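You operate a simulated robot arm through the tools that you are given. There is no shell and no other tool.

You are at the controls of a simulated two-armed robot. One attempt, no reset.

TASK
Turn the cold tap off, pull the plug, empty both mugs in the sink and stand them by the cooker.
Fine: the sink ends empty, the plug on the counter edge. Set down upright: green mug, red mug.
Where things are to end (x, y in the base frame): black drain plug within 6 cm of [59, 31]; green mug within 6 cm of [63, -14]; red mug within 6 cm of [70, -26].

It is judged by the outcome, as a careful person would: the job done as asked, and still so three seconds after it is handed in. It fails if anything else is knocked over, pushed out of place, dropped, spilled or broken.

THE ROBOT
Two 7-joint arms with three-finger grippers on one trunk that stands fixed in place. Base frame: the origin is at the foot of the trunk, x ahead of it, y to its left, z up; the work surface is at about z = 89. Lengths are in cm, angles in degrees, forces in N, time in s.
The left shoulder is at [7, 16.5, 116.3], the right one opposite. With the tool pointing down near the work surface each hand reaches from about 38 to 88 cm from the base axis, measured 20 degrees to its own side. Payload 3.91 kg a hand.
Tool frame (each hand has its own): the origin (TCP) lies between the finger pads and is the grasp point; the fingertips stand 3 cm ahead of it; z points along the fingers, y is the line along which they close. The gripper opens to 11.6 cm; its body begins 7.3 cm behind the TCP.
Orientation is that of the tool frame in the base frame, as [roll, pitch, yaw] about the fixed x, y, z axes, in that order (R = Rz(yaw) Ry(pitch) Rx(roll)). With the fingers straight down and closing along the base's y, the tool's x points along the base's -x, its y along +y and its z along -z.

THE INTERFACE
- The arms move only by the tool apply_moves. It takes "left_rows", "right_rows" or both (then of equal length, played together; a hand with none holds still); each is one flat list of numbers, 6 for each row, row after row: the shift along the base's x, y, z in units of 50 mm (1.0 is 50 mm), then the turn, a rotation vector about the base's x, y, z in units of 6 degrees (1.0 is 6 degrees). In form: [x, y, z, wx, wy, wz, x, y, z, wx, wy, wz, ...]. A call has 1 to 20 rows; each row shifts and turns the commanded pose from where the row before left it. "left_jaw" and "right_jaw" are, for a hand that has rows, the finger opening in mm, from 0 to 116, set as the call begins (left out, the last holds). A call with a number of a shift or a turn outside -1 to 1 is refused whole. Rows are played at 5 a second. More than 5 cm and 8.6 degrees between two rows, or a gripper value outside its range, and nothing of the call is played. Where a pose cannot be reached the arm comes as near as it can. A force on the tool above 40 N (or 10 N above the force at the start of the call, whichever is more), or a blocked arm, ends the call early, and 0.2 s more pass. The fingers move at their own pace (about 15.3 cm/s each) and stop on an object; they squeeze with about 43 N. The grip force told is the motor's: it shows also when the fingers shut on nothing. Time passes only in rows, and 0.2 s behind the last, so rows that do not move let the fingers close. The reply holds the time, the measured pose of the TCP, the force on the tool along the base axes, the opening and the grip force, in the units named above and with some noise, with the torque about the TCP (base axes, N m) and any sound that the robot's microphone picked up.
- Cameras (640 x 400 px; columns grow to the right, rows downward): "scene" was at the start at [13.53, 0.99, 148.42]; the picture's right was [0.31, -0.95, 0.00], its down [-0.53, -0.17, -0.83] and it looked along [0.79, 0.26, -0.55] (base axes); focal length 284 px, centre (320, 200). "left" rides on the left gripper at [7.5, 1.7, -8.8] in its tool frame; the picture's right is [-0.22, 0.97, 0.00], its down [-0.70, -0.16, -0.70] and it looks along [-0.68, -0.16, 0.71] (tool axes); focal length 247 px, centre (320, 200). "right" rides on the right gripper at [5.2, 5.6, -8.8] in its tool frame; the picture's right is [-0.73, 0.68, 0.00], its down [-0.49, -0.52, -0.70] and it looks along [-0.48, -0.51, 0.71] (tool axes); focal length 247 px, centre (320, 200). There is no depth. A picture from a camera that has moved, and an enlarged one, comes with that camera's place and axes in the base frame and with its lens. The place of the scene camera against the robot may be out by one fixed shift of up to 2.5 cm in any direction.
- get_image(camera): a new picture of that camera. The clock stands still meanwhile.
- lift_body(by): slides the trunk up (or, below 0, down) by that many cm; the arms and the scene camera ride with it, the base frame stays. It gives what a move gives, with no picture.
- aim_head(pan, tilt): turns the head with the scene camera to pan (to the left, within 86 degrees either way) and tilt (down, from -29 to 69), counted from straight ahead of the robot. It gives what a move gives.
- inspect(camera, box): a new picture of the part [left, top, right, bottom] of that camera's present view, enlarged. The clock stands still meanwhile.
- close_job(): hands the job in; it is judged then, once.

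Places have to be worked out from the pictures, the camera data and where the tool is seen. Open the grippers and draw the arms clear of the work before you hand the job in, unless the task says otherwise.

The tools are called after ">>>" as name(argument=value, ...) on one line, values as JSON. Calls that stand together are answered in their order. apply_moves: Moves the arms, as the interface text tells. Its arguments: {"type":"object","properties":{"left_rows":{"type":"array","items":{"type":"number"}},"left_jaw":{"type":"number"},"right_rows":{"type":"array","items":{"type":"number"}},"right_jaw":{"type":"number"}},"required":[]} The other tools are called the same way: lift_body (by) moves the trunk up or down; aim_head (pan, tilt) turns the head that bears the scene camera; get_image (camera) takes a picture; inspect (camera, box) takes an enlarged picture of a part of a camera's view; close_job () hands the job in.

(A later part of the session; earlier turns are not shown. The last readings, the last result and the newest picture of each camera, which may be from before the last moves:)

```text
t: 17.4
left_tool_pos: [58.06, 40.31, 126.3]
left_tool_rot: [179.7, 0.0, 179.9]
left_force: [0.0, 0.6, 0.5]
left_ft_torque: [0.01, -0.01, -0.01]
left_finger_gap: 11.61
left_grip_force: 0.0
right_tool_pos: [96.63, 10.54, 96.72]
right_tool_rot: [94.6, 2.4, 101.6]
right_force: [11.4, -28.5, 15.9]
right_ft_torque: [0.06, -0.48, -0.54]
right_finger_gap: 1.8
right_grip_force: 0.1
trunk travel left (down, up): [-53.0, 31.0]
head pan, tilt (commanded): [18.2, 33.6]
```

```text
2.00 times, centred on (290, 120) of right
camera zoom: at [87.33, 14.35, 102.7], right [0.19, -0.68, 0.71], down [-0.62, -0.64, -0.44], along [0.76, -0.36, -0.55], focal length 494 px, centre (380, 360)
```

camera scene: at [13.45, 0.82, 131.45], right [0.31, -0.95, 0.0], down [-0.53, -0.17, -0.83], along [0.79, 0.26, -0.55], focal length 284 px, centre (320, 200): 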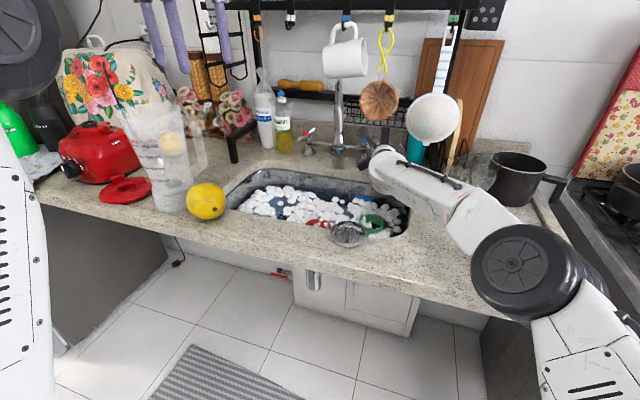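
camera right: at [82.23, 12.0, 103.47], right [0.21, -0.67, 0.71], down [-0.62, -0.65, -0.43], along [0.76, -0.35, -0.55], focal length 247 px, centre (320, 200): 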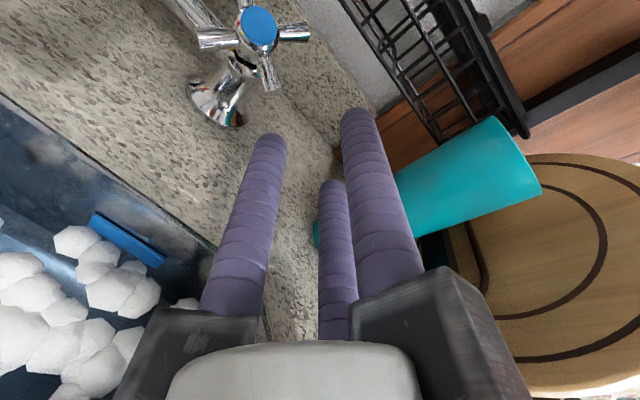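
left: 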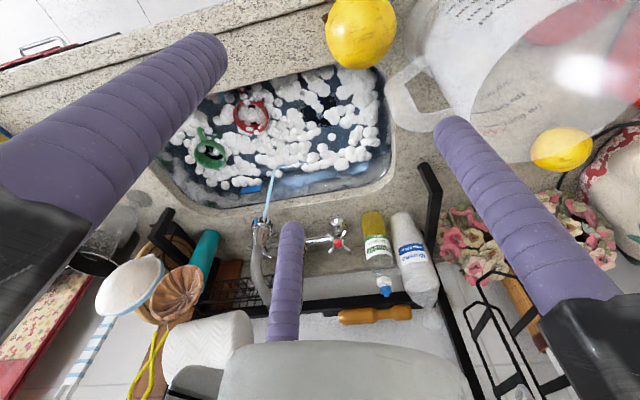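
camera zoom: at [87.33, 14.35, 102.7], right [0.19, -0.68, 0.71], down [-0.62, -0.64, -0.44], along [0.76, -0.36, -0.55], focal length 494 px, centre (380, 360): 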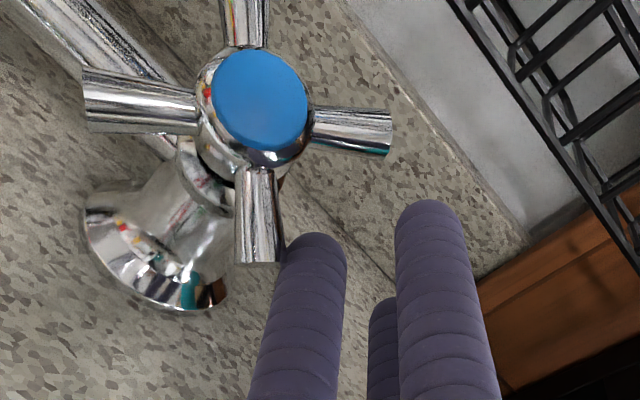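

The handle is against its stop (force rises without rotation), so the tap is firmly off. I'll lift the finger off the spoke and back out along the way I came.

>>> apply_moves(right_rows=[0.06, -0.12, 0.12, 0, 0, 0, 0.04, -0.1, 0.12, 0, 0, 0, -0.4, -0.12, 0, 0, 0, 0, -0.45, -0.1, -0.08, 0, 0, 0, -0.45, -0.1, -0.12, 0, 0, 0, -0.6, -0.13, 0, 0, 0, 0, -0.6, -0.13, 0, 0, 0, 0, -0.6, -0.13, 0.05, 0, 0, 0, -0.6, -0.13, 0.1, 0, 0, 0, -0.6, -0.13, 0.1, 0, 0, 0])

>>> get_image(camera="scene")

>>> get_image(camera="right")

```text
t: 19.6
left_tool_pos: [58.02, 40.68, 126.14]
left_tool_rot: [-179.9, 0.1, 180.0]
left_force: [0.0, -0.3, 0.9]
left_ft_torque: [-0.01, -0.05, -0.03]
left_finger_gap: 11.59
left_grip_force: 0.1
right_tool_pos: [75.28, 5.59, 97.59]
right_tool_rot: [95.1, 2.6, 102.3]
right_force: [-0.7, -0.2, 0.0]
right_ft_torque: [-0.03, -0.02, 0.0]
right_finger_gap: 3.51
right_grip_force: 0.0
trunk travel left (down, up): [-53.0, 31.0]
head pan, tilt (commanded): [18.2, 33.6]
```

```text
taken
camera scene: at [13.44, 0.95, 131.43], right [0.31, -0.95, 0.0], down [-0.53, -0.17, -0.83], along [0.79, 0.26, -0.55], focal length 284 px, centre (320, 200)
```

scene: 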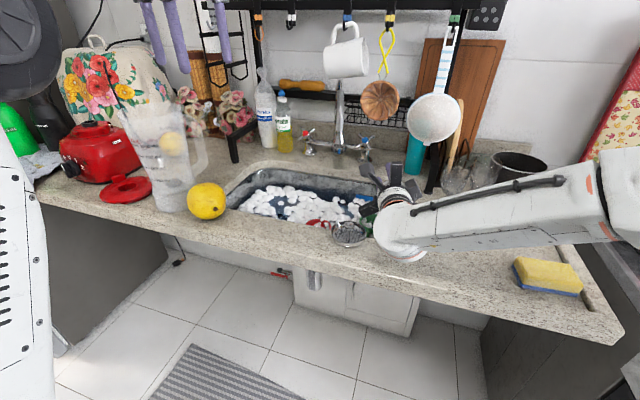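

```text
taken
camera right: at [66.0, 9.38, 103.73], right [0.21, -0.67, 0.71], down [-0.62, -0.65, -0.44], along [0.76, -0.35, -0.55], focal length 247 px, centre (320, 200)
```

right: 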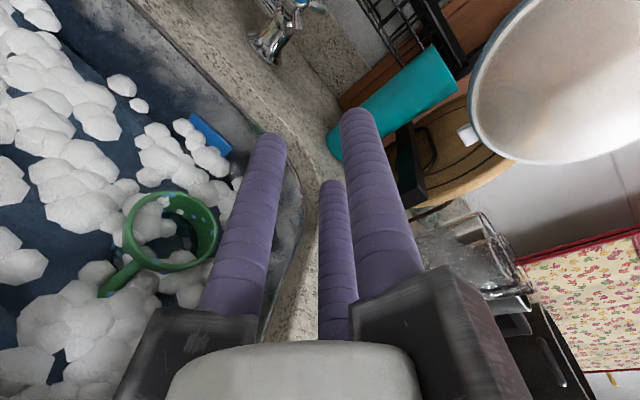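

The tap is off and the right hand is clear. I'll pitch the right hand back to pointing down and move it to the right, then raise the trunk again.

>>> apply_moves(right_rows=[-0.17, -0.23, 0.12, -0.2, 0.97, 0, -0.17, -0.23, 0.12, -0.2, 0.97, 0, -0.17, -0.23, 0.12, -0.2, 0.97, 0, -0.17, -0.23, 0.12, -0.2, 0.97, 0, -0.17, -0.23, 0.12, -0.2, 0.97, 0, -0.17, -0.23, 0.12, -0.2, 0.97, 0, -0.17, -0.23, 0.12, -0.2, 0.97, 0, -0.17, -0.23, 0.12, -0.2, 0.97, 0, -0.17, -0.23, 0.12, -0.2, 0.97, 0, -0.17, -0.23, 0.12, -0.2, 0.97, 0, -0.17, -0.23, 0.12, -0.2, 0.97, 0, -0.17, -0.23, 0.12, -0.2, 0.97, 0, -0.17, -0.23, 0.12, -0.2, 0.97, 0, -0.17, -0.23, 0.12, -0.2, 0.97, 0])

>>> lift_body(by=10)

>>> get_image(camera="scene")

>>> get_image(camera="left")

```text
t: 22.6
left_tool_pos: [58.03, 40.89, 126.18]
left_tool_rot: [179.9, 0.0, 179.9]
left_force: [0.6, 0.2, -0.4]
left_ft_torque: [0.0, 0.01, 0.0]
left_finger_gap: 11.61
left_grip_force: 0.0
right_tool_pos: [63.64, -10.63, 105.86]
right_tool_rot: [178.4, -0.3, 104.3]
right_force: [-0.1, 0.0, 0.0]
right_ft_torque: [-0.01, -0.01, 0.0]
right_finger_gap: 3.52
right_grip_force: 0.1
trunk travel left (down, up): [-53.0, 31.0]
head pan, tilt (commanded): [18.2, 33.6]
```

```text
t: 23.9
left_tool_pos: [58.18, 40.82, 136.04]
left_tool_rot: [-180.0, 0.0, 180.0]
left_force: [0.0, 0.2, -0.2]
left_ft_torque: [0.01, 0.01, -0.01]
left_finger_gap: 11.62
left_grip_force: 0.0
right_tool_pos: [63.62, -10.61, 115.86]
right_tool_rot: [178.3, -0.2, 104.4]
right_force: [0.1, 0.1, -0.4]
right_ft_torque: [-0.01, 0.0, -0.01]
right_finger_gap: 3.51
right_grip_force: 0.1
trunk travel left (down, up): [-63.0, 21.0]
head pan, tilt (commanded): [18.2, 33.6]
```

```text
taken
camera scene: at [13.56, 0.99, 141.41], right [0.31, -0.95, 0.0], down [-0.53, -0.17, -0.83], along [0.79, 0.26, -0.55], focal length 284 px, centre (320, 200)
```

scene: 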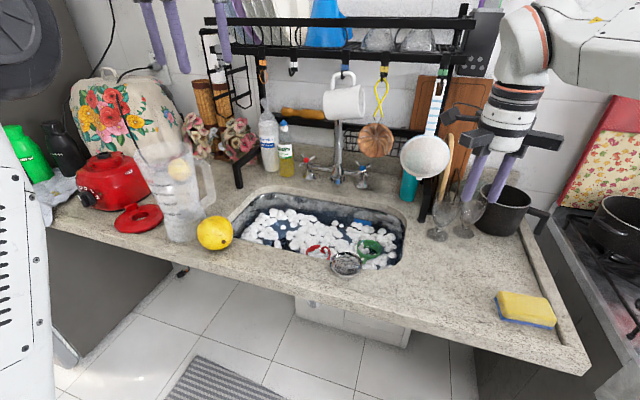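

```text
taken
camera left: at [50.77, 42.44, 144.97], right [0.22, 0.97, 0.0], down [0.7, -0.16, 0.7], along [0.68, -0.16, -0.71], focal length 247 px, centre (320, 200)
```

left: 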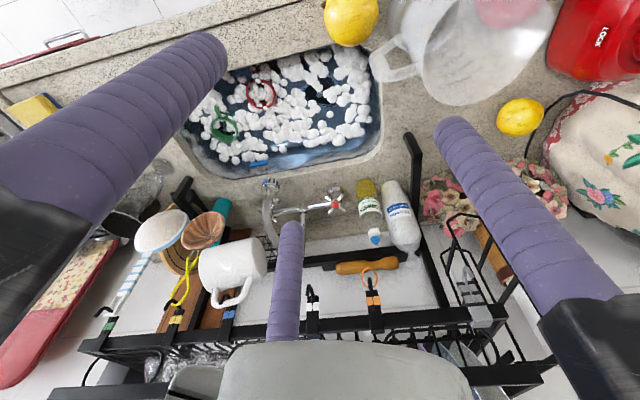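

Next is the plug. I'll lower the left hand with its fingers closed to above the plug, so its camera gets a close view.

>>> apply_moves(left_rows=[0.39, -0.11, -0.85, 0, 0, 0, 0.39, -0.11, -0.85, 0, 0, 0, 0.39, -0.11, -0.85, 0, 0, 0, 0.39, -0.11, -0.85, 0, 0, 0, 0.39, -0.11, -0.85, 0, 0, 0, 0.39, -0.11, -0.85, 0, 0, 0, 0.39, -0.11, -0.85, 0, 0, 0], left_jaw=0)

>>> get_image(camera="left")

>>> inspect(camera="left", box=[220, 0, 420, 140])

>>> get_image(camera="scene")

```text
t: 25.6
left_tool_pos: [71.84, 36.94, 105.96]
left_tool_rot: [180.0, -0.2, 180.0]
left_force: [0.6, 0.7, -0.8]
left_ft_torque: [0.02, 0.0, 0.01]
left_finger_gap: 0.9
left_grip_force: 43.1
right_tool_pos: [63.81, -10.66, 115.76]
right_tool_rot: [178.3, -0.2, 104.3]
right_force: [-0.5, 0.3, -0.3]
right_ft_torque: [-0.02, 0.03, 0.01]
right_finger_gap: 3.48
right_grip_force: 0.1
trunk travel left (down, up): [-63.0, 21.0]
head pan, tilt (commanded): [18.2, 33.6]
```

```text
taken
camera left: at [64.51, 38.55, 114.9], right [0.22, 0.97, 0.0], down [0.7, -0.16, 0.7], along [0.68, -0.16, -0.72], focal length 247 px, centre (320, 200)
```

left: 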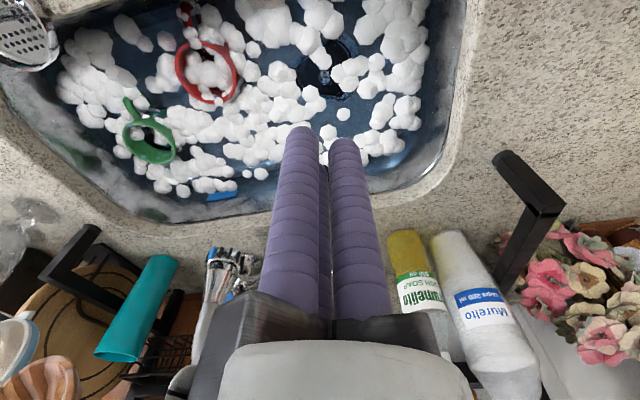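

```text
2.86 times, centred on (320, 70) of left
camera zoom: at [64.51, 38.55, 114.9], right [0.22, 0.97, 0.0], down [0.7, -0.16, 0.7], along [0.68, -0.16, -0.72], focal length 706 px, centre (320, 571)
```

zoom: 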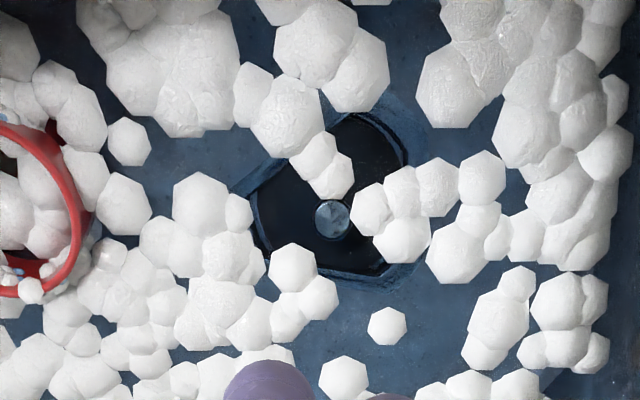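

```text
taken
camera scene: at [13.8, 1.03, 141.4], right [0.31, -0.95, 0.0], down [-0.53, -0.17, -0.83], along [0.79, 0.26, -0.56], focal length 284 px, centre (320, 200)
```

scene: 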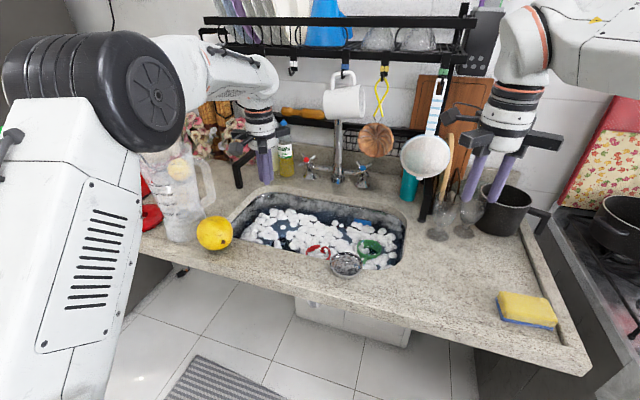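

The plug is a dark disc with a knob about 2 cm wide near (76.4, 36.2, 77), confirmed from two left-camera positions. I'll descend over it with the fingers open 5 cm and stop above the foam to look again.

>>> apply_moves(left_rows=[0.23, -0.035, -0.9, 0, 0, 0, 0.23, -0.035, -0.9, 0, 0, 0, 0.23, -0.035, -0.9, 0, 0, 0, 0.22, -0.035, -0.7, 0, 0, 0], left_jaw=55)

>>> get_image(camera="left")

>>> inspect(camera="scene", box=[200, 100, 420, 290])

```text
t: 26.6
left_tool_pos: [76.41, 36.19, 89.38]
left_tool_rot: [-180.0, 0.0, -180.0]
left_force: [0.7, -0.3, -0.2]
left_ft_torque: [0.01, 0.02, -0.01]
left_finger_gap: 5.48
left_grip_force: 0.1
right_tool_pos: [63.65, -10.57, 115.77]
right_tool_rot: [178.3, -0.4, 104.5]
right_force: [1.5, 0.3, 1.1]
right_ft_torque: [0.01, 0.06, 0.01]
right_finger_gap: 3.49
right_grip_force: 0.0
trunk travel left (down, up): [-63.0, 21.0]
head pan, tilt (commanded): [18.2, 33.6]
```

```text
taken
camera left: at [69.09, 37.83, 98.19], right [0.22, 0.97, 0.0], down [0.7, -0.16, 0.7], along [0.68, -0.16, -0.71], focal length 247 px, centre (320, 200)
```

left: 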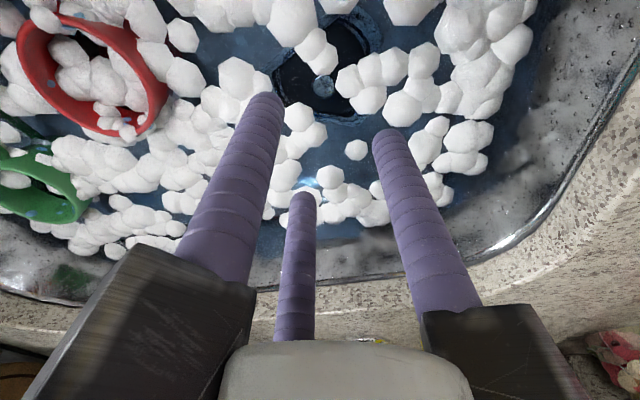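

```text
2.11 times, centred on (310, 195) of scene
camera zoom: at [13.74, 1.04, 141.4], right [0.31, -0.95, 0.0], down [-0.53, -0.17, -0.83], along [0.79, 0.26, -0.56], focal length 597 px, centre (341, 210)
```

zoom: 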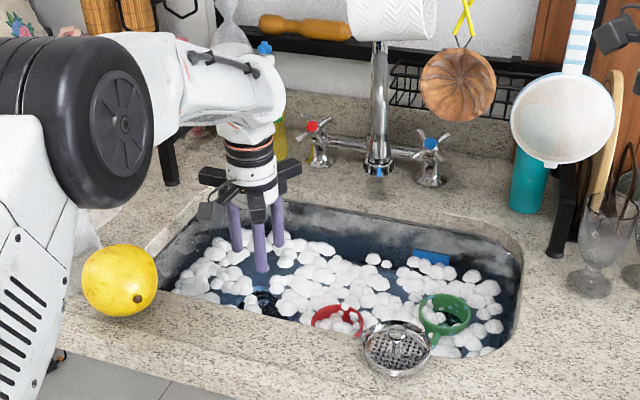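

I'll zoom on the knob from this nearer view to judge its height.

>>> inspect(camera="left", box=[260, 10, 400, 130])

```text
3.33 times, centred on (330, 70) of left
camera zoom: at [69.09, 37.83, 98.19], right [0.22, 0.97, 0.0], down [0.7, -0.16, 0.7], along [0.68, -0.16, -0.71], focal length 823 px, centre (287, 633)
```

zoom: 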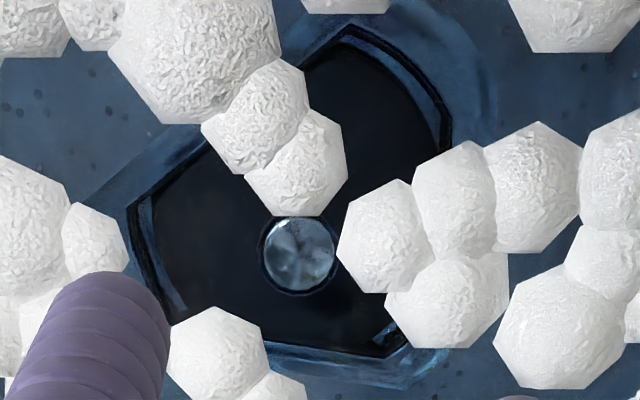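

I'll descend to bring the fingertips around the knob, near z = 76.5, and watch the force.

>>> apply_moves(left_rows=[0.03, 0, -0.5, 0, 0, 0, 0.03, 0, -0.5, 0, 0, 0, 0, 0, -0.5, 0, 0, 0, 0, 0, -0.4, 0, 0, 0])

>>> get_image(camera="left")

```text
t: 27.6
left_tool_pos: [76.85, 36.21, 79.78]
left_tool_rot: [179.9, 0.0, 180.0]
left_force: [0.3, 0.6, 0.1]
left_ft_torque: [0.02, -0.03, -0.03]
left_finger_gap: 5.51
left_grip_force: 0.1
right_tool_pos: [63.7, -10.7, 115.87]
right_tool_rot: [178.3, -0.2, 104.4]
right_force: [-0.2, 0.7, -0.5]
right_ft_torque: [0.0, 0.03, 0.0]
right_finger_gap: 3.49
right_grip_force: 0.1
trunk travel left (down, up): [-63.0, 21.0]
head pan, tilt (commanded): [18.2, 33.6]
```

```text
taken
camera left: at [69.45, 37.85, 88.78], right [0.22, 0.97, 0.0], down [0.7, -0.16, 0.7], along [0.68, -0.16, -0.71], focal length 247 px, centre (320, 200)
```

left: 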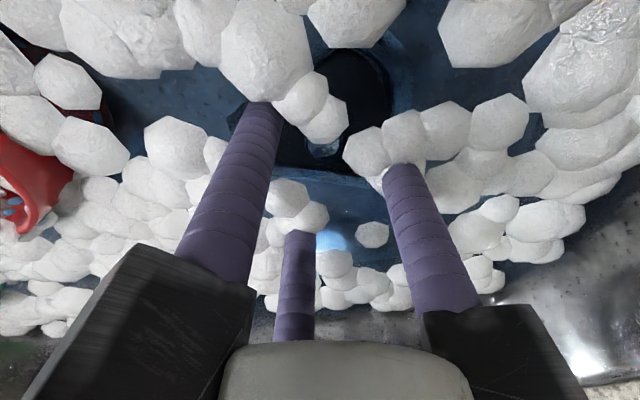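

>>> inspect(camera="left", box=[220, 40, 440, 220])

```text
2.22 times, centred on (330, 130) of left
camera zoom: at [69.45, 37.85, 88.78], right [0.22, 0.97, 0.0], down [0.7, -0.16, 0.7], along [0.68, -0.16, -0.71], focal length 549 px, centre (298, 356)
```

zoom: 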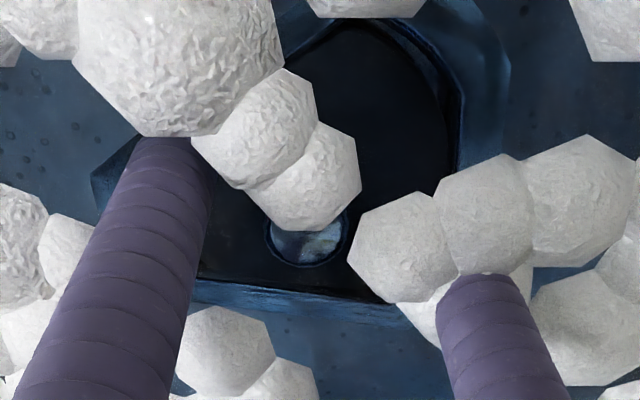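

The knob centre is at about (76.5, 36.3). I'll go down another 1.5 cm, stopping on any contact.

>>> apply_moves(left_rows=[-0.03, 0.02, -0.1, 0, 0, 0, -0.03, 0, -0.1, 0, 0, 0, 0, 0, -0.1, 0, 0, 0])

>>> inspect(camera="left", box=[220, 60, 440, 240])

```text
t: 28.4
left_tool_pos: [76.5, 36.25, 78.31]
left_tool_rot: [-179.9, -0.1, 180.0]
left_force: [0.8, 0.2, -0.5]
left_ft_torque: [0.0, -0.02, 0.01]
left_finger_gap: 5.48
left_grip_force: 0.0
right_tool_pos: [63.56, -10.61, 115.94]
right_tool_rot: [178.2, -0.3, 104.4]
right_force: [-0.4, -0.5, -0.4]
right_ft_torque: [-0.02, 0.02, -0.02]
right_finger_gap: 3.51
right_grip_force: 0.1
trunk travel left (down, up): [-63.0, 21.0]
head pan, tilt (commanded): [18.2, 33.6]
```

```text
2.22 times, centred on (330, 150) of left
camera zoom: at [69.07, 37.98, 87.24], right [0.22, 0.97, 0.0], down [0.7, -0.16, 0.7], along [0.68, -0.16, -0.71], focal length 549 px, centre (298, 311)
```

zoom: 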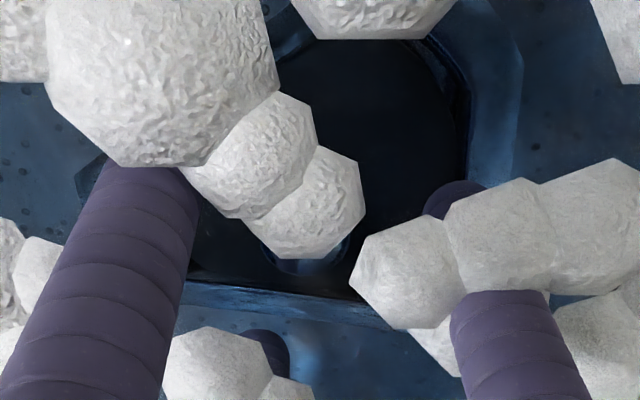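

There's no contact yet, with the tips at about z = 75.3 around the knob. I'll close the fingers and see what they stop on.

>>> apply_moves(left_rows=[0, 0, 0, 0, 0, 0, 0, 0, 0, 0, 0, 0, 0, 0, 0, 0, 0, 0], left_jaw=0)

>>> inspect(camera="left", box=[220, 60, 440, 240])

```text
t: 29.1
left_tool_pos: [76.41, 36.39, 78.35]
left_tool_rot: [180.0, 0.0, -179.9]
left_force: [1.7, 1.1, 1.7]
left_ft_torque: [0.0, -0.1, 0.0]
left_finger_gap: 1.93
left_grip_force: 43.0
right_tool_pos: [63.62, -10.67, 115.84]
right_tool_rot: [178.2, -0.4, 104.4]
right_force: [-0.4, 0.0, 0.4]
right_ft_torque: [0.0, -0.03, 0.02]
right_finger_gap: 3.48
right_grip_force: 0.1
trunk travel left (down, up): [-63.0, 21.0]
head pan, tilt (commanded): [18.2, 33.6]
```

```text
2.22 times, centred on (330, 150) of left
camera zoom: at [69.07, 37.99, 87.26], right [0.22, 0.97, 0.0], down [0.7, -0.16, 0.7], along [0.68, -0.16, -0.71], focal length 549 px, centre (298, 311)
```

zoom: 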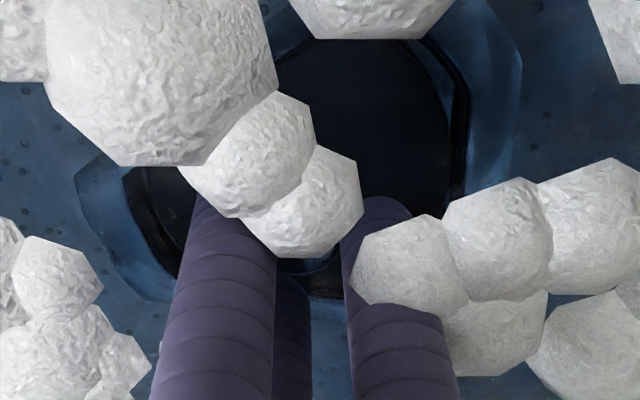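

The fingers stopped at 1.93 cm with force, so the knob is gripped. I'll pull up gently.

>>> apply_moves(left_rows=[0, 0, 0.1, 0, 0, 0, 0, 0, 0.2, 0, 0, 0, 0, 0, 0.3, 0, 0, 0, 0, 0, 0.4, 0, 0, 0])

>>> get_image(camera="left")

>>> inspect(camera="scene", box=[200, 100, 420, 290])

```text
t: 30.1
left_tool_pos: [76.07, 36.15, 83.27]
left_tool_rot: [-180.0, 0.0, 180.0]
left_force: [-0.1, -0.4, -1.0]
left_ft_torque: [0.02, -0.06, -0.02]
left_finger_gap: 1.9
left_grip_force: 43.1
right_tool_pos: [63.54, -10.7, 115.84]
right_tool_rot: [178.4, -0.3, 104.4]
right_force: [-0.6, 0.5, -0.4]
right_ft_torque: [0.0, 0.0, 0.03]
right_finger_gap: 3.5
right_grip_force: 0.2
trunk travel left (down, up): [-63.0, 21.0]
head pan, tilt (commanded): [18.2, 33.6]
```

```text
taken
camera left: at [68.67, 37.87, 92.21], right [0.22, 0.97, 0.0], down [0.7, -0.16, 0.7], along [0.68, -0.16, -0.71], focal length 247 px, centre (320, 200)
```

left: 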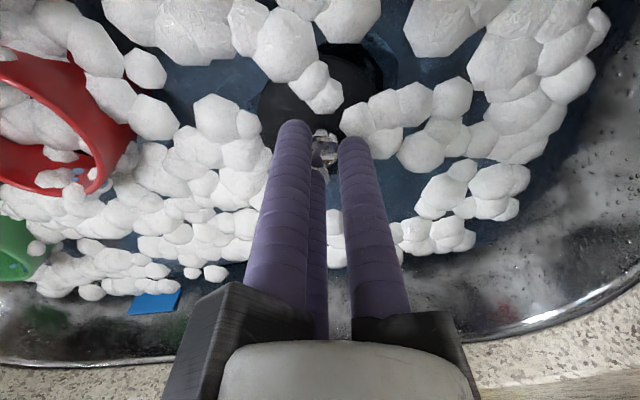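

```text
2.11 times, centred on (310, 195) of scene
camera zoom: at [13.48, 0.96, 141.43], right [0.31, -0.95, 0.0], down [-0.53, -0.17, -0.83], along [0.79, 0.26, -0.55], focal length 597 px, centre (341, 210)
```

zoom: 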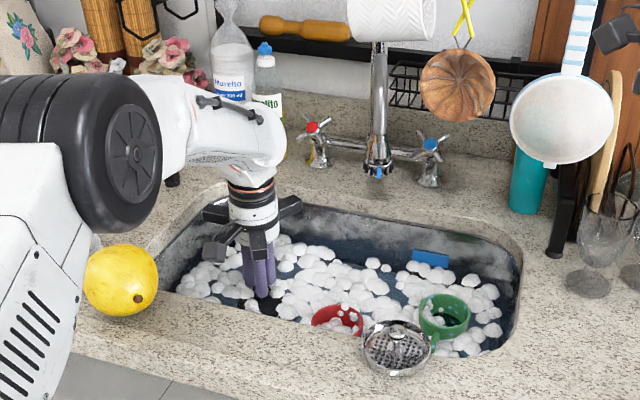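

>>> apply_moves(left_rows=[0, 0, 0.5, 0, 0, 0, 0, 0, 0.6, 0, 0, 0, 0, 0, 0.6, 0, 0, 0, 0, 0, 0.6, 0, 0, 0])

>>> get_image(camera="left")

>>> inspect(camera="scene", box=[200, 100, 420, 290])

```text
t: 31.1
left_tool_pos: [76.22, 36.29, 95.06]
left_tool_rot: [180.0, 0.1, 180.0]
left_force: [-0.4, 0.4, -0.7]
left_ft_torque: [0.01, -0.01, 0.0]
left_finger_gap: 1.84
left_grip_force: 42.4
right_tool_pos: [63.57, -10.68, 115.91]
right_tool_rot: [178.3, -0.3, 104.4]
right_force: [0.5, -0.3, -0.6]
right_ft_torque: [0.01, -0.01, -0.03]
right_finger_gap: 3.48
right_grip_force: 0.0
trunk travel left (down, up): [-63.0, 21.0]
head pan, tilt (commanded): [18.2, 33.6]
```

```text
taken
camera left: at [68.86, 37.96, 103.96], right [0.22, 0.97, 0.0], down [0.7, -0.16, 0.7], along [0.68, -0.16, -0.71], focal length 247 px, centre (320, 200)
```

left: 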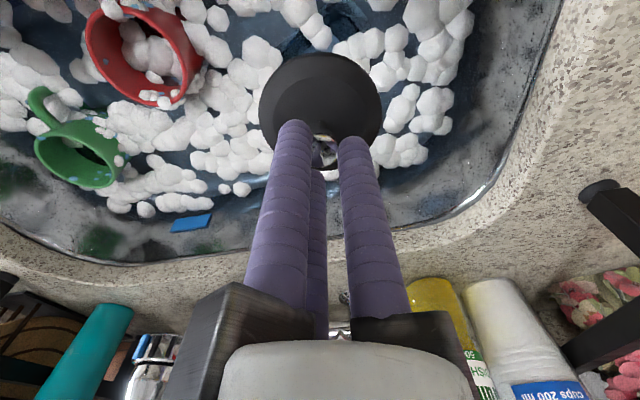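

```text
2.11 times, centred on (310, 195) of scene
camera zoom: at [13.41, 0.94, 141.43], right [0.31, -0.95, 0.0], down [-0.53, -0.17, -0.83], along [0.79, 0.26, -0.55], focal length 597 px, centre (341, 210)
```

zoom: 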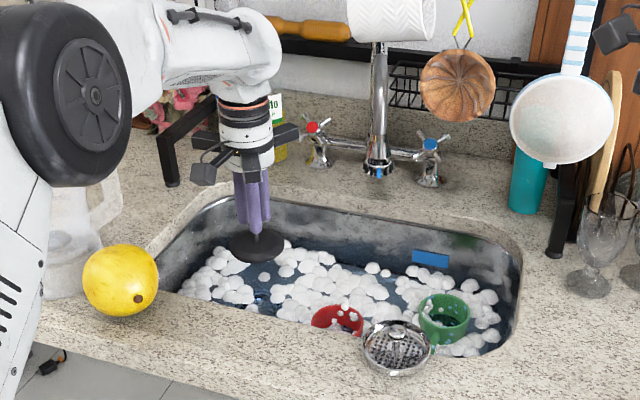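

The plug is out and held (a disc about 7 cm wide). The water is starting to drop. I'll carry it over to the counter edge at (59, 31).

>>> apply_moves(left_rows=[0, 0, 0.6, 0, 0, 0, -0.3, -0.1, 0.6, 0, 0, 0, -0.62, -0.2, 0, 0, 0, 0, -0.62, -0.2, 0, 0, 0, 0, -0.62, -0.2, 0, 0, 0, 0, -0.62, -0.2, 0, 0, 0, 0, -0.62, -0.16, 0, 0, 0, 0])

>>> get_image(camera="left")

>>> get_image(camera="scene")

```text
t: 32.8
left_tool_pos: [59.32, 31.04, 100.81]
left_tool_rot: [180.0, 0.1, 179.9]
left_force: [0.5, 0.0, -0.7]
left_ft_torque: [0.01, 0.0, -0.01]
left_finger_gap: 1.84
left_grip_force: 43.2
right_tool_pos: [63.45, -10.67, 115.98]
right_tool_rot: [178.2, -0.4, 104.4]
right_force: [-0.6, 0.0, 0.9]
right_ft_torque: [0.0, 0.0, -0.03]
right_finger_gap: 3.5
right_grip_force: 0.0
trunk travel left (down, up): [-63.0, 21.0]
head pan, tilt (commanded): [18.2, 33.6]
```

```text
taken
camera left: at [51.91, 32.58, 109.79], right [0.22, 0.97, 0.0], down [0.7, -0.16, 0.7], along [0.68, -0.16, -0.71], focal length 247 px, centre (320, 200)
```

left: 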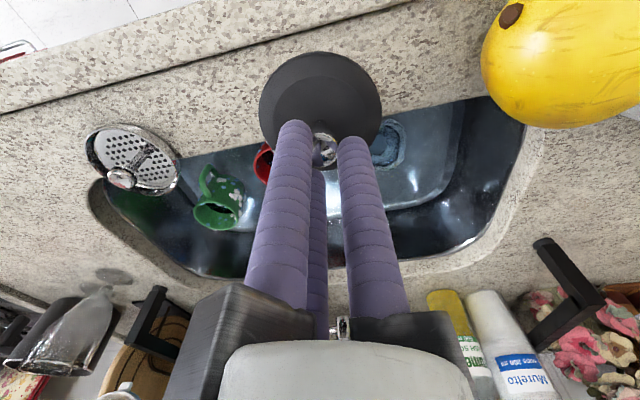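

```text
taken
camera scene: at [13.36, 0.94, 141.44], right [0.31, -0.95, 0.0], down [-0.53, -0.17, -0.83], along [0.79, 0.26, -0.55], focal length 284 px, centre (320, 200)
```

scene: 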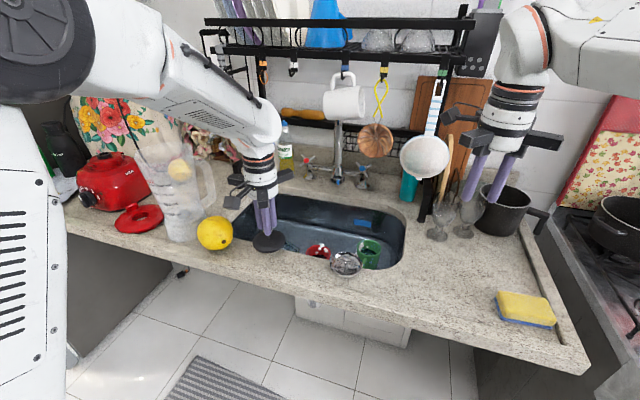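

The sink has drained already. I'll lower the plug onto the strip at x = 58.9, y = 31, going slowly toward contact.

>>> apply_moves(left_rows=[-0.04, 0, -0.5, 0, 0, 0, -0.03, 0, -0.5, 0, 0, 0])

>>> inspect(camera="scene", box=[200, 180, 340, 290])

>>> get_image(camera="left")

```text
t: 33.4
left_tool_pos: [59.0, 30.89, 96.11]
left_tool_rot: [179.9, 0.2, -180.0]
left_force: [0.9, 1.8, 7.4]
left_ft_torque: [-0.08, 0.11, -0.03]
left_finger_gap: 1.79
left_grip_force: 43.0
right_tool_pos: [63.45, -10.71, 116.13]
right_tool_rot: [178.1, -0.3, 104.4]
right_force: [-0.7, -0.7, 0.4]
right_ft_torque: [-0.01, -0.06, -0.02]
right_finger_gap: 3.49
right_grip_force: 0.2
trunk travel left (down, up): [-63.0, 21.0]
head pan, tilt (commanded): [18.2, 33.6]
```

```text
3.64 times, centred on (270, 235) of scene
camera zoom: at [13.38, 0.94, 141.47], right [0.31, -0.95, 0.0], down [-0.53, -0.17, -0.83], along [0.79, 0.26, -0.55], focal length 1031 px, centre (502, 73)
```

zoom: 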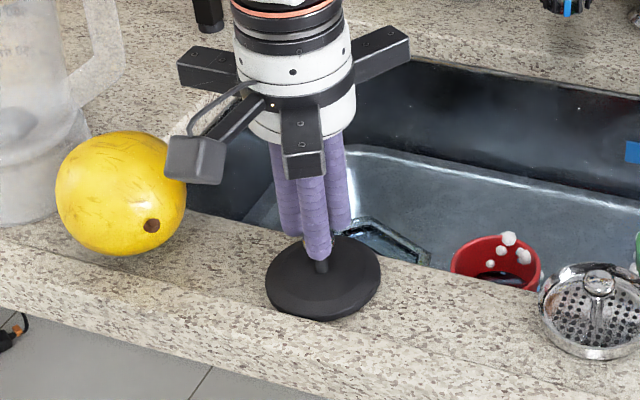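

```text
taken
camera left: at [51.64, 32.52, 104.95], right [0.22, 0.97, 0.0], down [0.69, -0.16, 0.7], along [0.68, -0.16, -0.71], focal length 247 px, centre (320, 200)
```

left: 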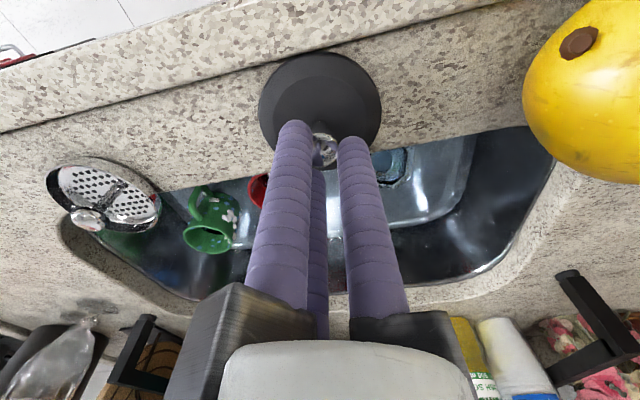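

The plug touches the counter (7 N). It lies flat on the strip, so I'll release it and lift away.

>>> apply_moves(left_rows=[0, 0, 0, 0, 0, 0, 0, 0, 0, 0, 0, 0, 0, 0, 0.2, 0, 0, 0, 0, 0, 0.6, 0, 0, 0, 0, 0, 0.8, 0, 0, 0], left_jaw=60)

>>> get_image(camera="left")

>>> inspect(camera="scene", box=[200, 180, 420, 300])

```text
t: 34.5
left_tool_pos: [59.13, 31.15, 103.83]
left_tool_rot: [-180.0, 0.1, -180.0]
left_force: [-0.4, 0.6, 0.5]
left_ft_torque: [-0.03, -0.01, 0.02]
left_finger_gap: 6.01
left_grip_force: 0.0
right_tool_pos: [63.51, -10.67, 115.96]
right_tool_rot: [178.2, -0.2, 104.4]
right_force: [0.0, 0.1, -0.9]
right_ft_torque: [-0.01, -0.01, -0.02]
right_finger_gap: 3.5
right_grip_force: 0.1
trunk travel left (down, up): [-63.0, 21.0]
head pan, tilt (commanded): [18.2, 33.6]
```

```text
taken
camera left: at [51.78, 32.83, 112.69], right [0.22, 0.97, 0.0], down [0.7, -0.16, 0.7], along [0.68, -0.16, -0.71], focal length 247 px, centre (320, 200)
```

left: 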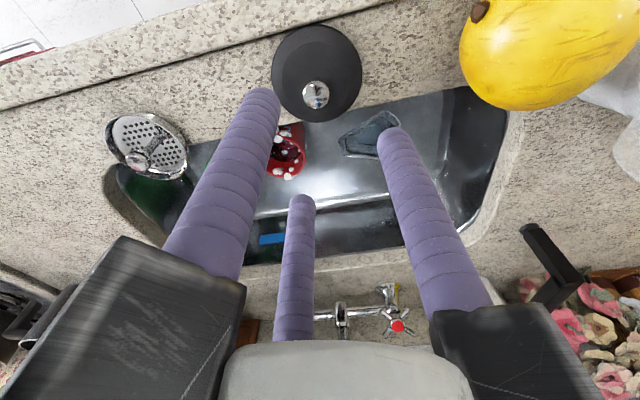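

```text
2.91 times, centred on (310, 240) of scene
camera zoom: at [13.43, 0.95, 141.43], right [0.31, -0.95, 0.0], down [-0.53, -0.17, -0.83], along [0.79, 0.26, -0.55], focal length 825 px, centre (349, 84)
```

zoom: 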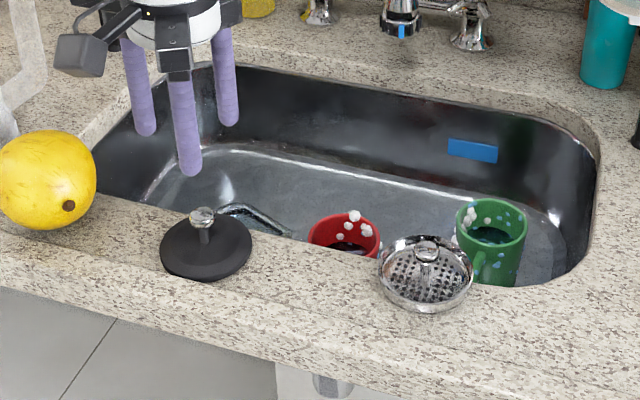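

The plug stands on the edge and is released. Now for the mugs. The green one is close to the hanging mould above the sink, so I need the shape of the wrist above the hand. I'll move the left hand away and look at the right wrist.

>>> apply_moves(left_rows=[0, 0, 0.8, 0, 0, 0, 0, 0.2, 0.8, 0, 0, 0, -0.1, 0.5, 0.8, 0, 0, 0, -0.2, 0.5, 0.8, 0, 0, 0, -0.3, 0.5, 0.6, 0, 0, 0, -0.3, 0.5, 0.4, 0, 0, 0])

>>> aim_head(pan=-5, tilt=30)

>>> get_image(camera="scene")

>>> get_image(camera="right")

>>> get_image(camera="left")

```text
t: 36.0
left_tool_pos: [54.26, 42.02, 125.0]
left_tool_rot: [179.9, 0.0, 180.0]
left_force: [0.0, 0.0, 0.0]
left_ft_torque: [-0.02, -0.02, 0.01]
left_finger_gap: 6.02
left_grip_force: 0.1
right_tool_pos: [63.49, -10.59, 115.96]
right_tool_rot: [178.3, -0.2, 104.4]
right_force: [-0.3, 0.8, 0.1]
right_ft_torque: [-0.03, 0.0, -0.01]
right_finger_gap: 3.5
right_grip_force: 0.2
trunk travel left (down, up): [-63.0, 21.0]
head pan, tilt (commanded): [18.2, 33.6]
```

```text
t: 36.8
left_tool_pos: [54.52, 42.04, 124.94]
left_tool_rot: [-180.0, 0.0, -180.0]
left_force: [0.0, 0.1, 0.0]
left_ft_torque: [0.01, -0.03, -0.02]
left_finger_gap: 6.03
left_grip_force: 0.1
right_tool_pos: [63.51, -10.62, 115.89]
right_tool_rot: [178.2, -0.3, 104.4]
right_force: [0.1, -0.5, 0.4]
right_ft_torque: [0.01, 0.01, 0.01]
right_finger_gap: 3.52
right_grip_force: 0.1
trunk travel left (down, up): [-63.0, 21.0]
head pan, tilt (commanded): [-5.0, 30.0]
```

```text
taken
camera scene: at [14.12, -2.56, 141.99], right [-0.09, -1.0, 0.0], down [-0.5, 0.04, -0.87], along [0.86, -0.07, -0.5], focal length 284 px, centre (320, 200)
```

scene: 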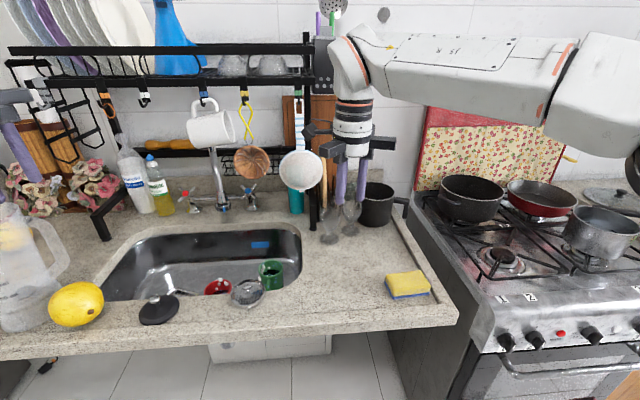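

```text
taken
camera right: at [67.44, -4.17, 124.86], right [0.84, -0.54, 0.02], down [-0.41, -0.61, 0.68], along [-0.36, -0.58, -0.73], focal length 247 px, centre (320, 200)
```

right: 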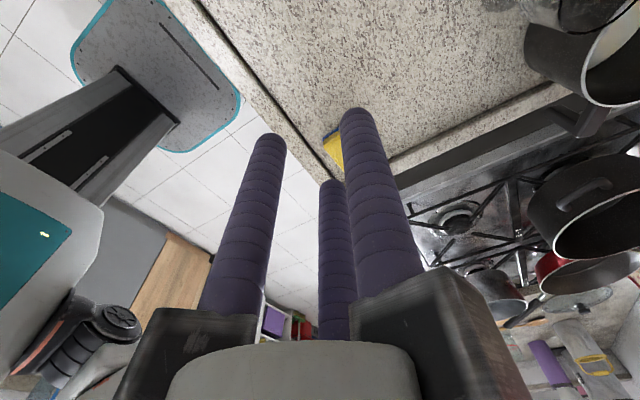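

```text
taken
camera left: at [47.1, 43.59, 133.79], right [0.22, 0.97, 0.0], down [0.7, -0.16, 0.7], along [0.68, -0.16, -0.71], focal length 247 px, centre (320, 200)
```

left: 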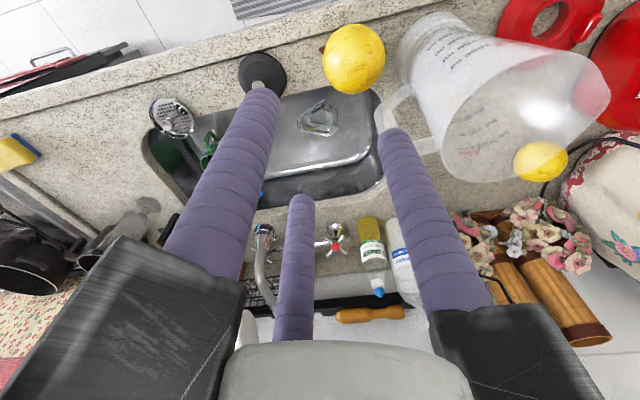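

The right forearm comes in level from the right. Before committing to a mug I'll line the hand up over the sink in the yaw I want for the green mug, and look at the mugs from there.

>>> apply_moves(right_rows=[0.1, 0.3, -0.05, -0.075, 0.29, 0, 0.25, 0.45, -0.1, 0, 0, -0.955, 0.25, 0.45, -0.1, 0, 0, -0.955, 0.25, 0.45, -0.1, 0, 0, -0.955, 0.25, 0.45, -0.1, 0, 0, -0.955, 0.25, 0.45, -0.1, 0, 0, -0.955, 0.2, 0.4, -0.1, 0, 0, -0.955], right_jaw=116)

>>> get_image(camera="right")

>>> get_image(camera="scene")

```text
t: 38.4
left_tool_pos: [54.55, 42.1, 124.73]
left_tool_rot: [180.0, 0.0, 180.0]
left_force: [0.5, 0.4, 0.0]
left_ft_torque: [-0.02, -0.02, 0.0]
left_finger_gap: 6.0
left_grip_force: 0.0
right_tool_pos: [71.32, 4.1, 112.8]
right_tool_rot: [-180.0, -0.2, 69.9]
right_force: [-0.4, -0.3, 0.8]
right_ft_torque: [-0.01, 0.0, -0.05]
right_finger_gap: 11.62
right_grip_force: 0.0
trunk travel left (down, up): [-63.0, 21.0]
head pan, tilt (commanded): [-5.0, 30.0]
```

```text
taken
camera right: at [78.4, 7.14, 121.62], right [0.39, -0.92, 0.0], down [-0.66, -0.28, 0.7], along [-0.64, -0.27, -0.72], focal length 247 px, centre (320, 200)
```

right: 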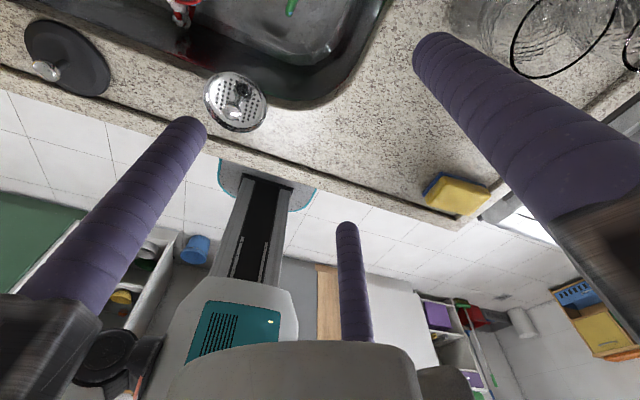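

```text
taken
camera scene: at [14.18, -2.41, 141.98], right [-0.09, -1.0, 0.0], down [-0.5, 0.04, -0.87], along [0.86, -0.08, -0.5], focal length 284 px, centre (320, 200)
```

scene: 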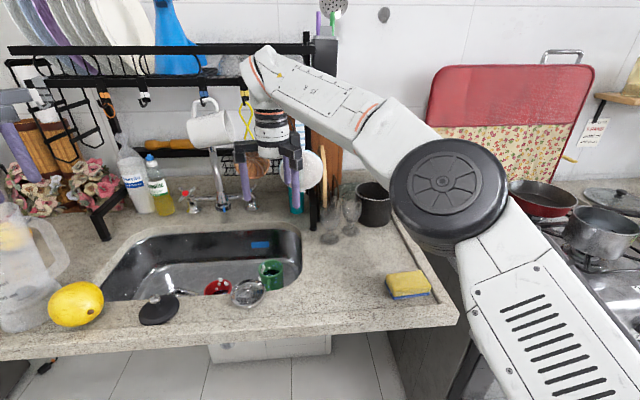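

In this yaw the camera faces backwards. The gripper repeats every 120°, so I'll turn +120° to an equivalent finger layout with the camera looking forward and right.

>>> apply_moves(right_rows=[-0.06, 0.04, 0, 0, 0, 1, -0.06, 0.04, 0, 0, 0, 1, -0.06, 0.04, 0, 0, 0, 1, -0.06, 0.04, 0, 0, 0, 1, -0.06, 0.04, 0, 0, 0, 1, -0.06, 0.04, 0, 0, 0, 1, -0.06, 0.04, 0, 0, 0, 1, -0.06, 0.04, 0, 0, 0, 1, -0.06, 0.04, 0, 0, 0, 1, -0.06, 0.04, 0, 0, 0, 1, -0.06, 0.04, 0, 0, 0, 1, -0.06, 0.04, 0, 0, 0, 1, -0.06, 0.04, 0, 0, 0, 1, -0.06, 0.04, 0, 0, 0, 1, -0.06, 0.04, 0, 0, 0, 1, -0.06, 0.04, 0, 0, 0, 1, -0.06, 0.04, 0, 0, 0, 1, -0.06, 0.04, 0, 0, 0, 1, -0.06, 0.04, 0, 0, 0, 1, -0.06, 0.04, 0, 0, 0, 1])

>>> get_image(camera="right")

>>> get_image(camera="scene")

```text
t: 42.6
left_tool_pos: [54.34, 41.97, 124.93]
left_tool_rot: [-179.9, 0.0, 179.9]
left_force: [0.2, 0.1, 0.3]
left_ft_torque: [0.03, 0.0, 0.02]
left_finger_gap: 5.99
left_grip_force: 0.0
right_tool_pos: [65.87, 7.57, 112.67]
right_tool_rot: [180.0, -0.2, 178.0]
right_force: [-0.3, 0.2, -1.1]
right_ft_torque: [0.02, -0.01, -0.01]
right_finger_gap: 11.62
right_grip_force: 0.1
right hand out of reach, approached as far as the arm can: row 19, 20
trunk travel left (down, up): [-63.0, 21.0]
head pan, tilt (commanded): [-5.0, 30.0]
```

```text
taken
camera right: at [60.85, 13.54, 121.54], right [0.76, 0.66, 0.0], down [0.47, -0.54, 0.7], along [0.46, -0.53, -0.72], focal length 247 px, centre (320, 200)
```

right: 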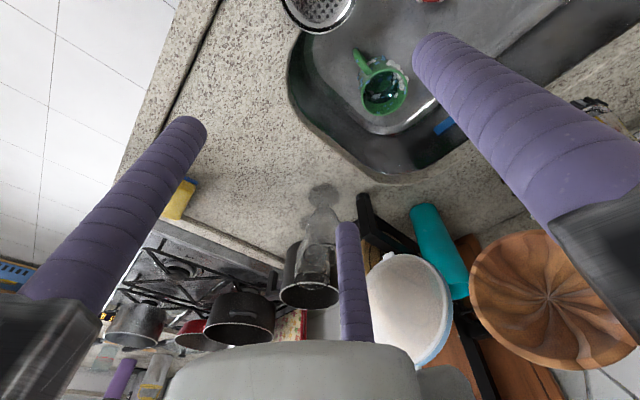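

```text
taken
camera scene: at [14.1, -2.57, 141.99], right [-0.09, -1.0, 0.0], down [-0.5, 0.04, -0.87], along [0.86, -0.08, -0.5], focal length 284 px, centre (320, 200)
```

scene: 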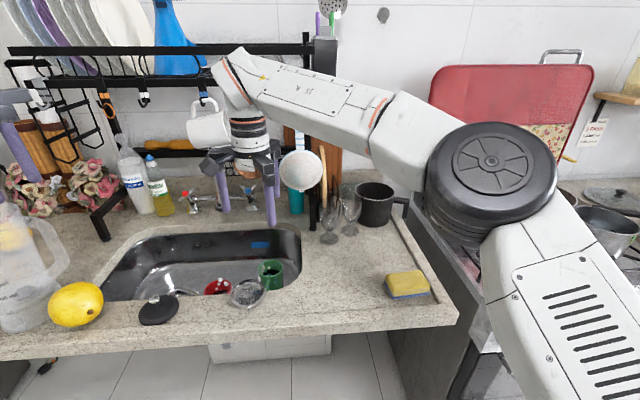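

The yaw stopped at about 178° (a joint limit), which still leaves the handle between fingers. From here the green mug is clearly visible, so I'll measure it.

>>> inspect(camera="right", box=[280, 0, 460, 160])

>>> inspect(camera="scene", box=[190, 240, 310, 320])

```text
2.50 times, centred on (370, 80) of right
camera zoom: at [60.85, 13.54, 121.54], right [0.76, 0.66, 0.0], down [0.47, -0.54, 0.7], along [0.46, -0.53, -0.72], focal length 617 px, centre (195, 500)
```

zoom: 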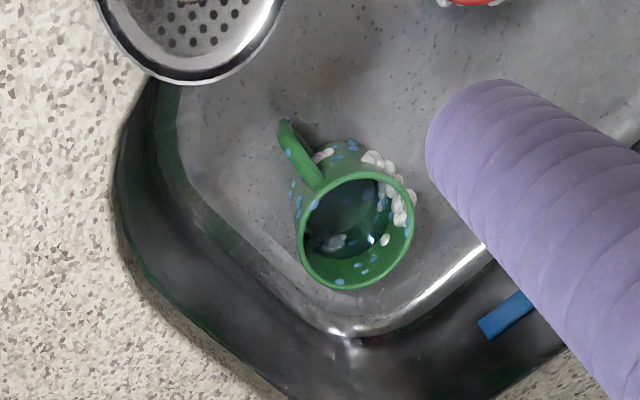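

```text
5.00 times, centred on (250, 280) of scene
camera zoom: at [14.1, -2.57, 141.99], right [-0.09, -1.0, 0.0], down [-0.5, 0.04, -0.87], along [0.86, -0.08, -0.5], focal length 1418 px, centre (670, -200)
```

zoom: 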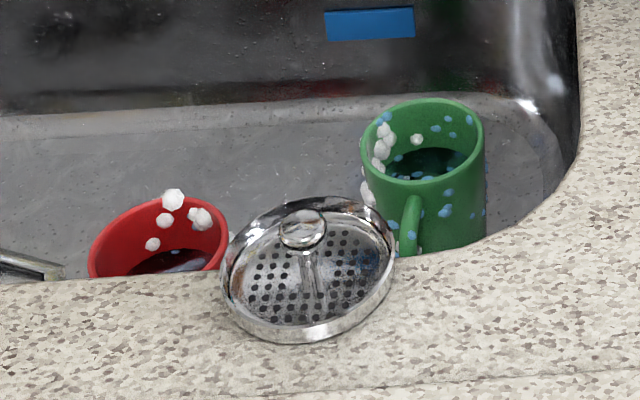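

The green mug's rim is at about (78.1, 8.8, 82.2) with radius 3.65, its base at z = 74.7 and its handle toward azimuth 172°. Before grasping, I'll rehearse the pouring tilt with the empty hand, to find a direction the arm can reach.

>>> apply_moves(right_rows=[0.08, 0.1, -0.05, 0.84, -0.54, 0, 0.08, 0.1, -0.05, 0.84, -0.54, 0, 0.08, 0.1, -0.05, 0.84, -0.54, 0, 0.08, 0.1, -0.05, 0.84, -0.54, 0, 0.08, 0.1, -0.05, 0.84, -0.54, 0, 0.08, 0.1, -0.05, 0.84, -0.54, 0, 0.08, 0.1, -0.05, 0.84, -0.54, 0, 0.08, 0.1, -0.05, 0.84, -0.54, 0, 0.08, 0.1, -0.05, 0.84, -0.54, 0, 0.08, 0.1, -0.05, 0.84, -0.54, 0, 0.08, 0.1, -0.05, 0.84, -0.54, 0, 0.08, 0.1, -0.05, 0.84, -0.54, 0, 0.08, 0.1, -0.05, 0.84, -0.54, 0])

>>> get_image(camera="scene")

```text
t: 45.4
left_tool_pos: [54.52, 41.92, 125.01]
left_tool_rot: [180.0, 0.0, 179.9]
left_force: [-0.5, 0.1, -0.2]
left_ft_torque: [0.0, -0.02, 0.01]
left_finger_gap: 6.01
left_grip_force: 0.0
right_tool_pos: [71.12, 13.87, 109.44]
right_tool_rot: [104.0, 29.8, 154.5]
right_force: [0.9, 0.5, 0.0]
right_ft_torque: [-0.01, 0.0, 0.01]
right_finger_gap: 11.58
right_grip_force: 0.0
trunk travel left (down, up): [-63.0, 21.0]
head pan, tilt (commanded): [-5.0, 30.0]
```

```text
taken
camera scene: at [14.16, -2.6, 141.99], right [-0.09, -1.0, 0.0], down [-0.5, 0.04, -0.87], along [0.86, -0.08, -0.5], focal length 284 px, centre (320, 200)
```

scene: 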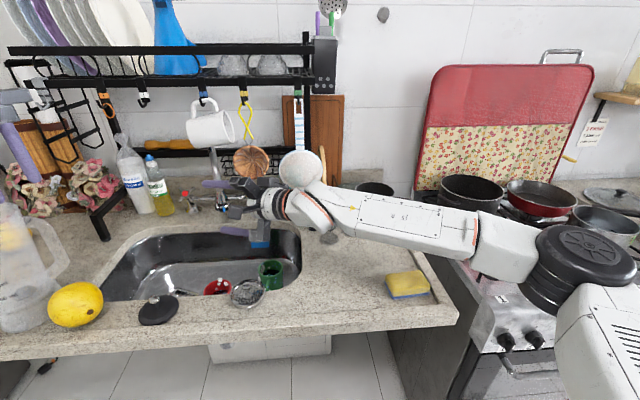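

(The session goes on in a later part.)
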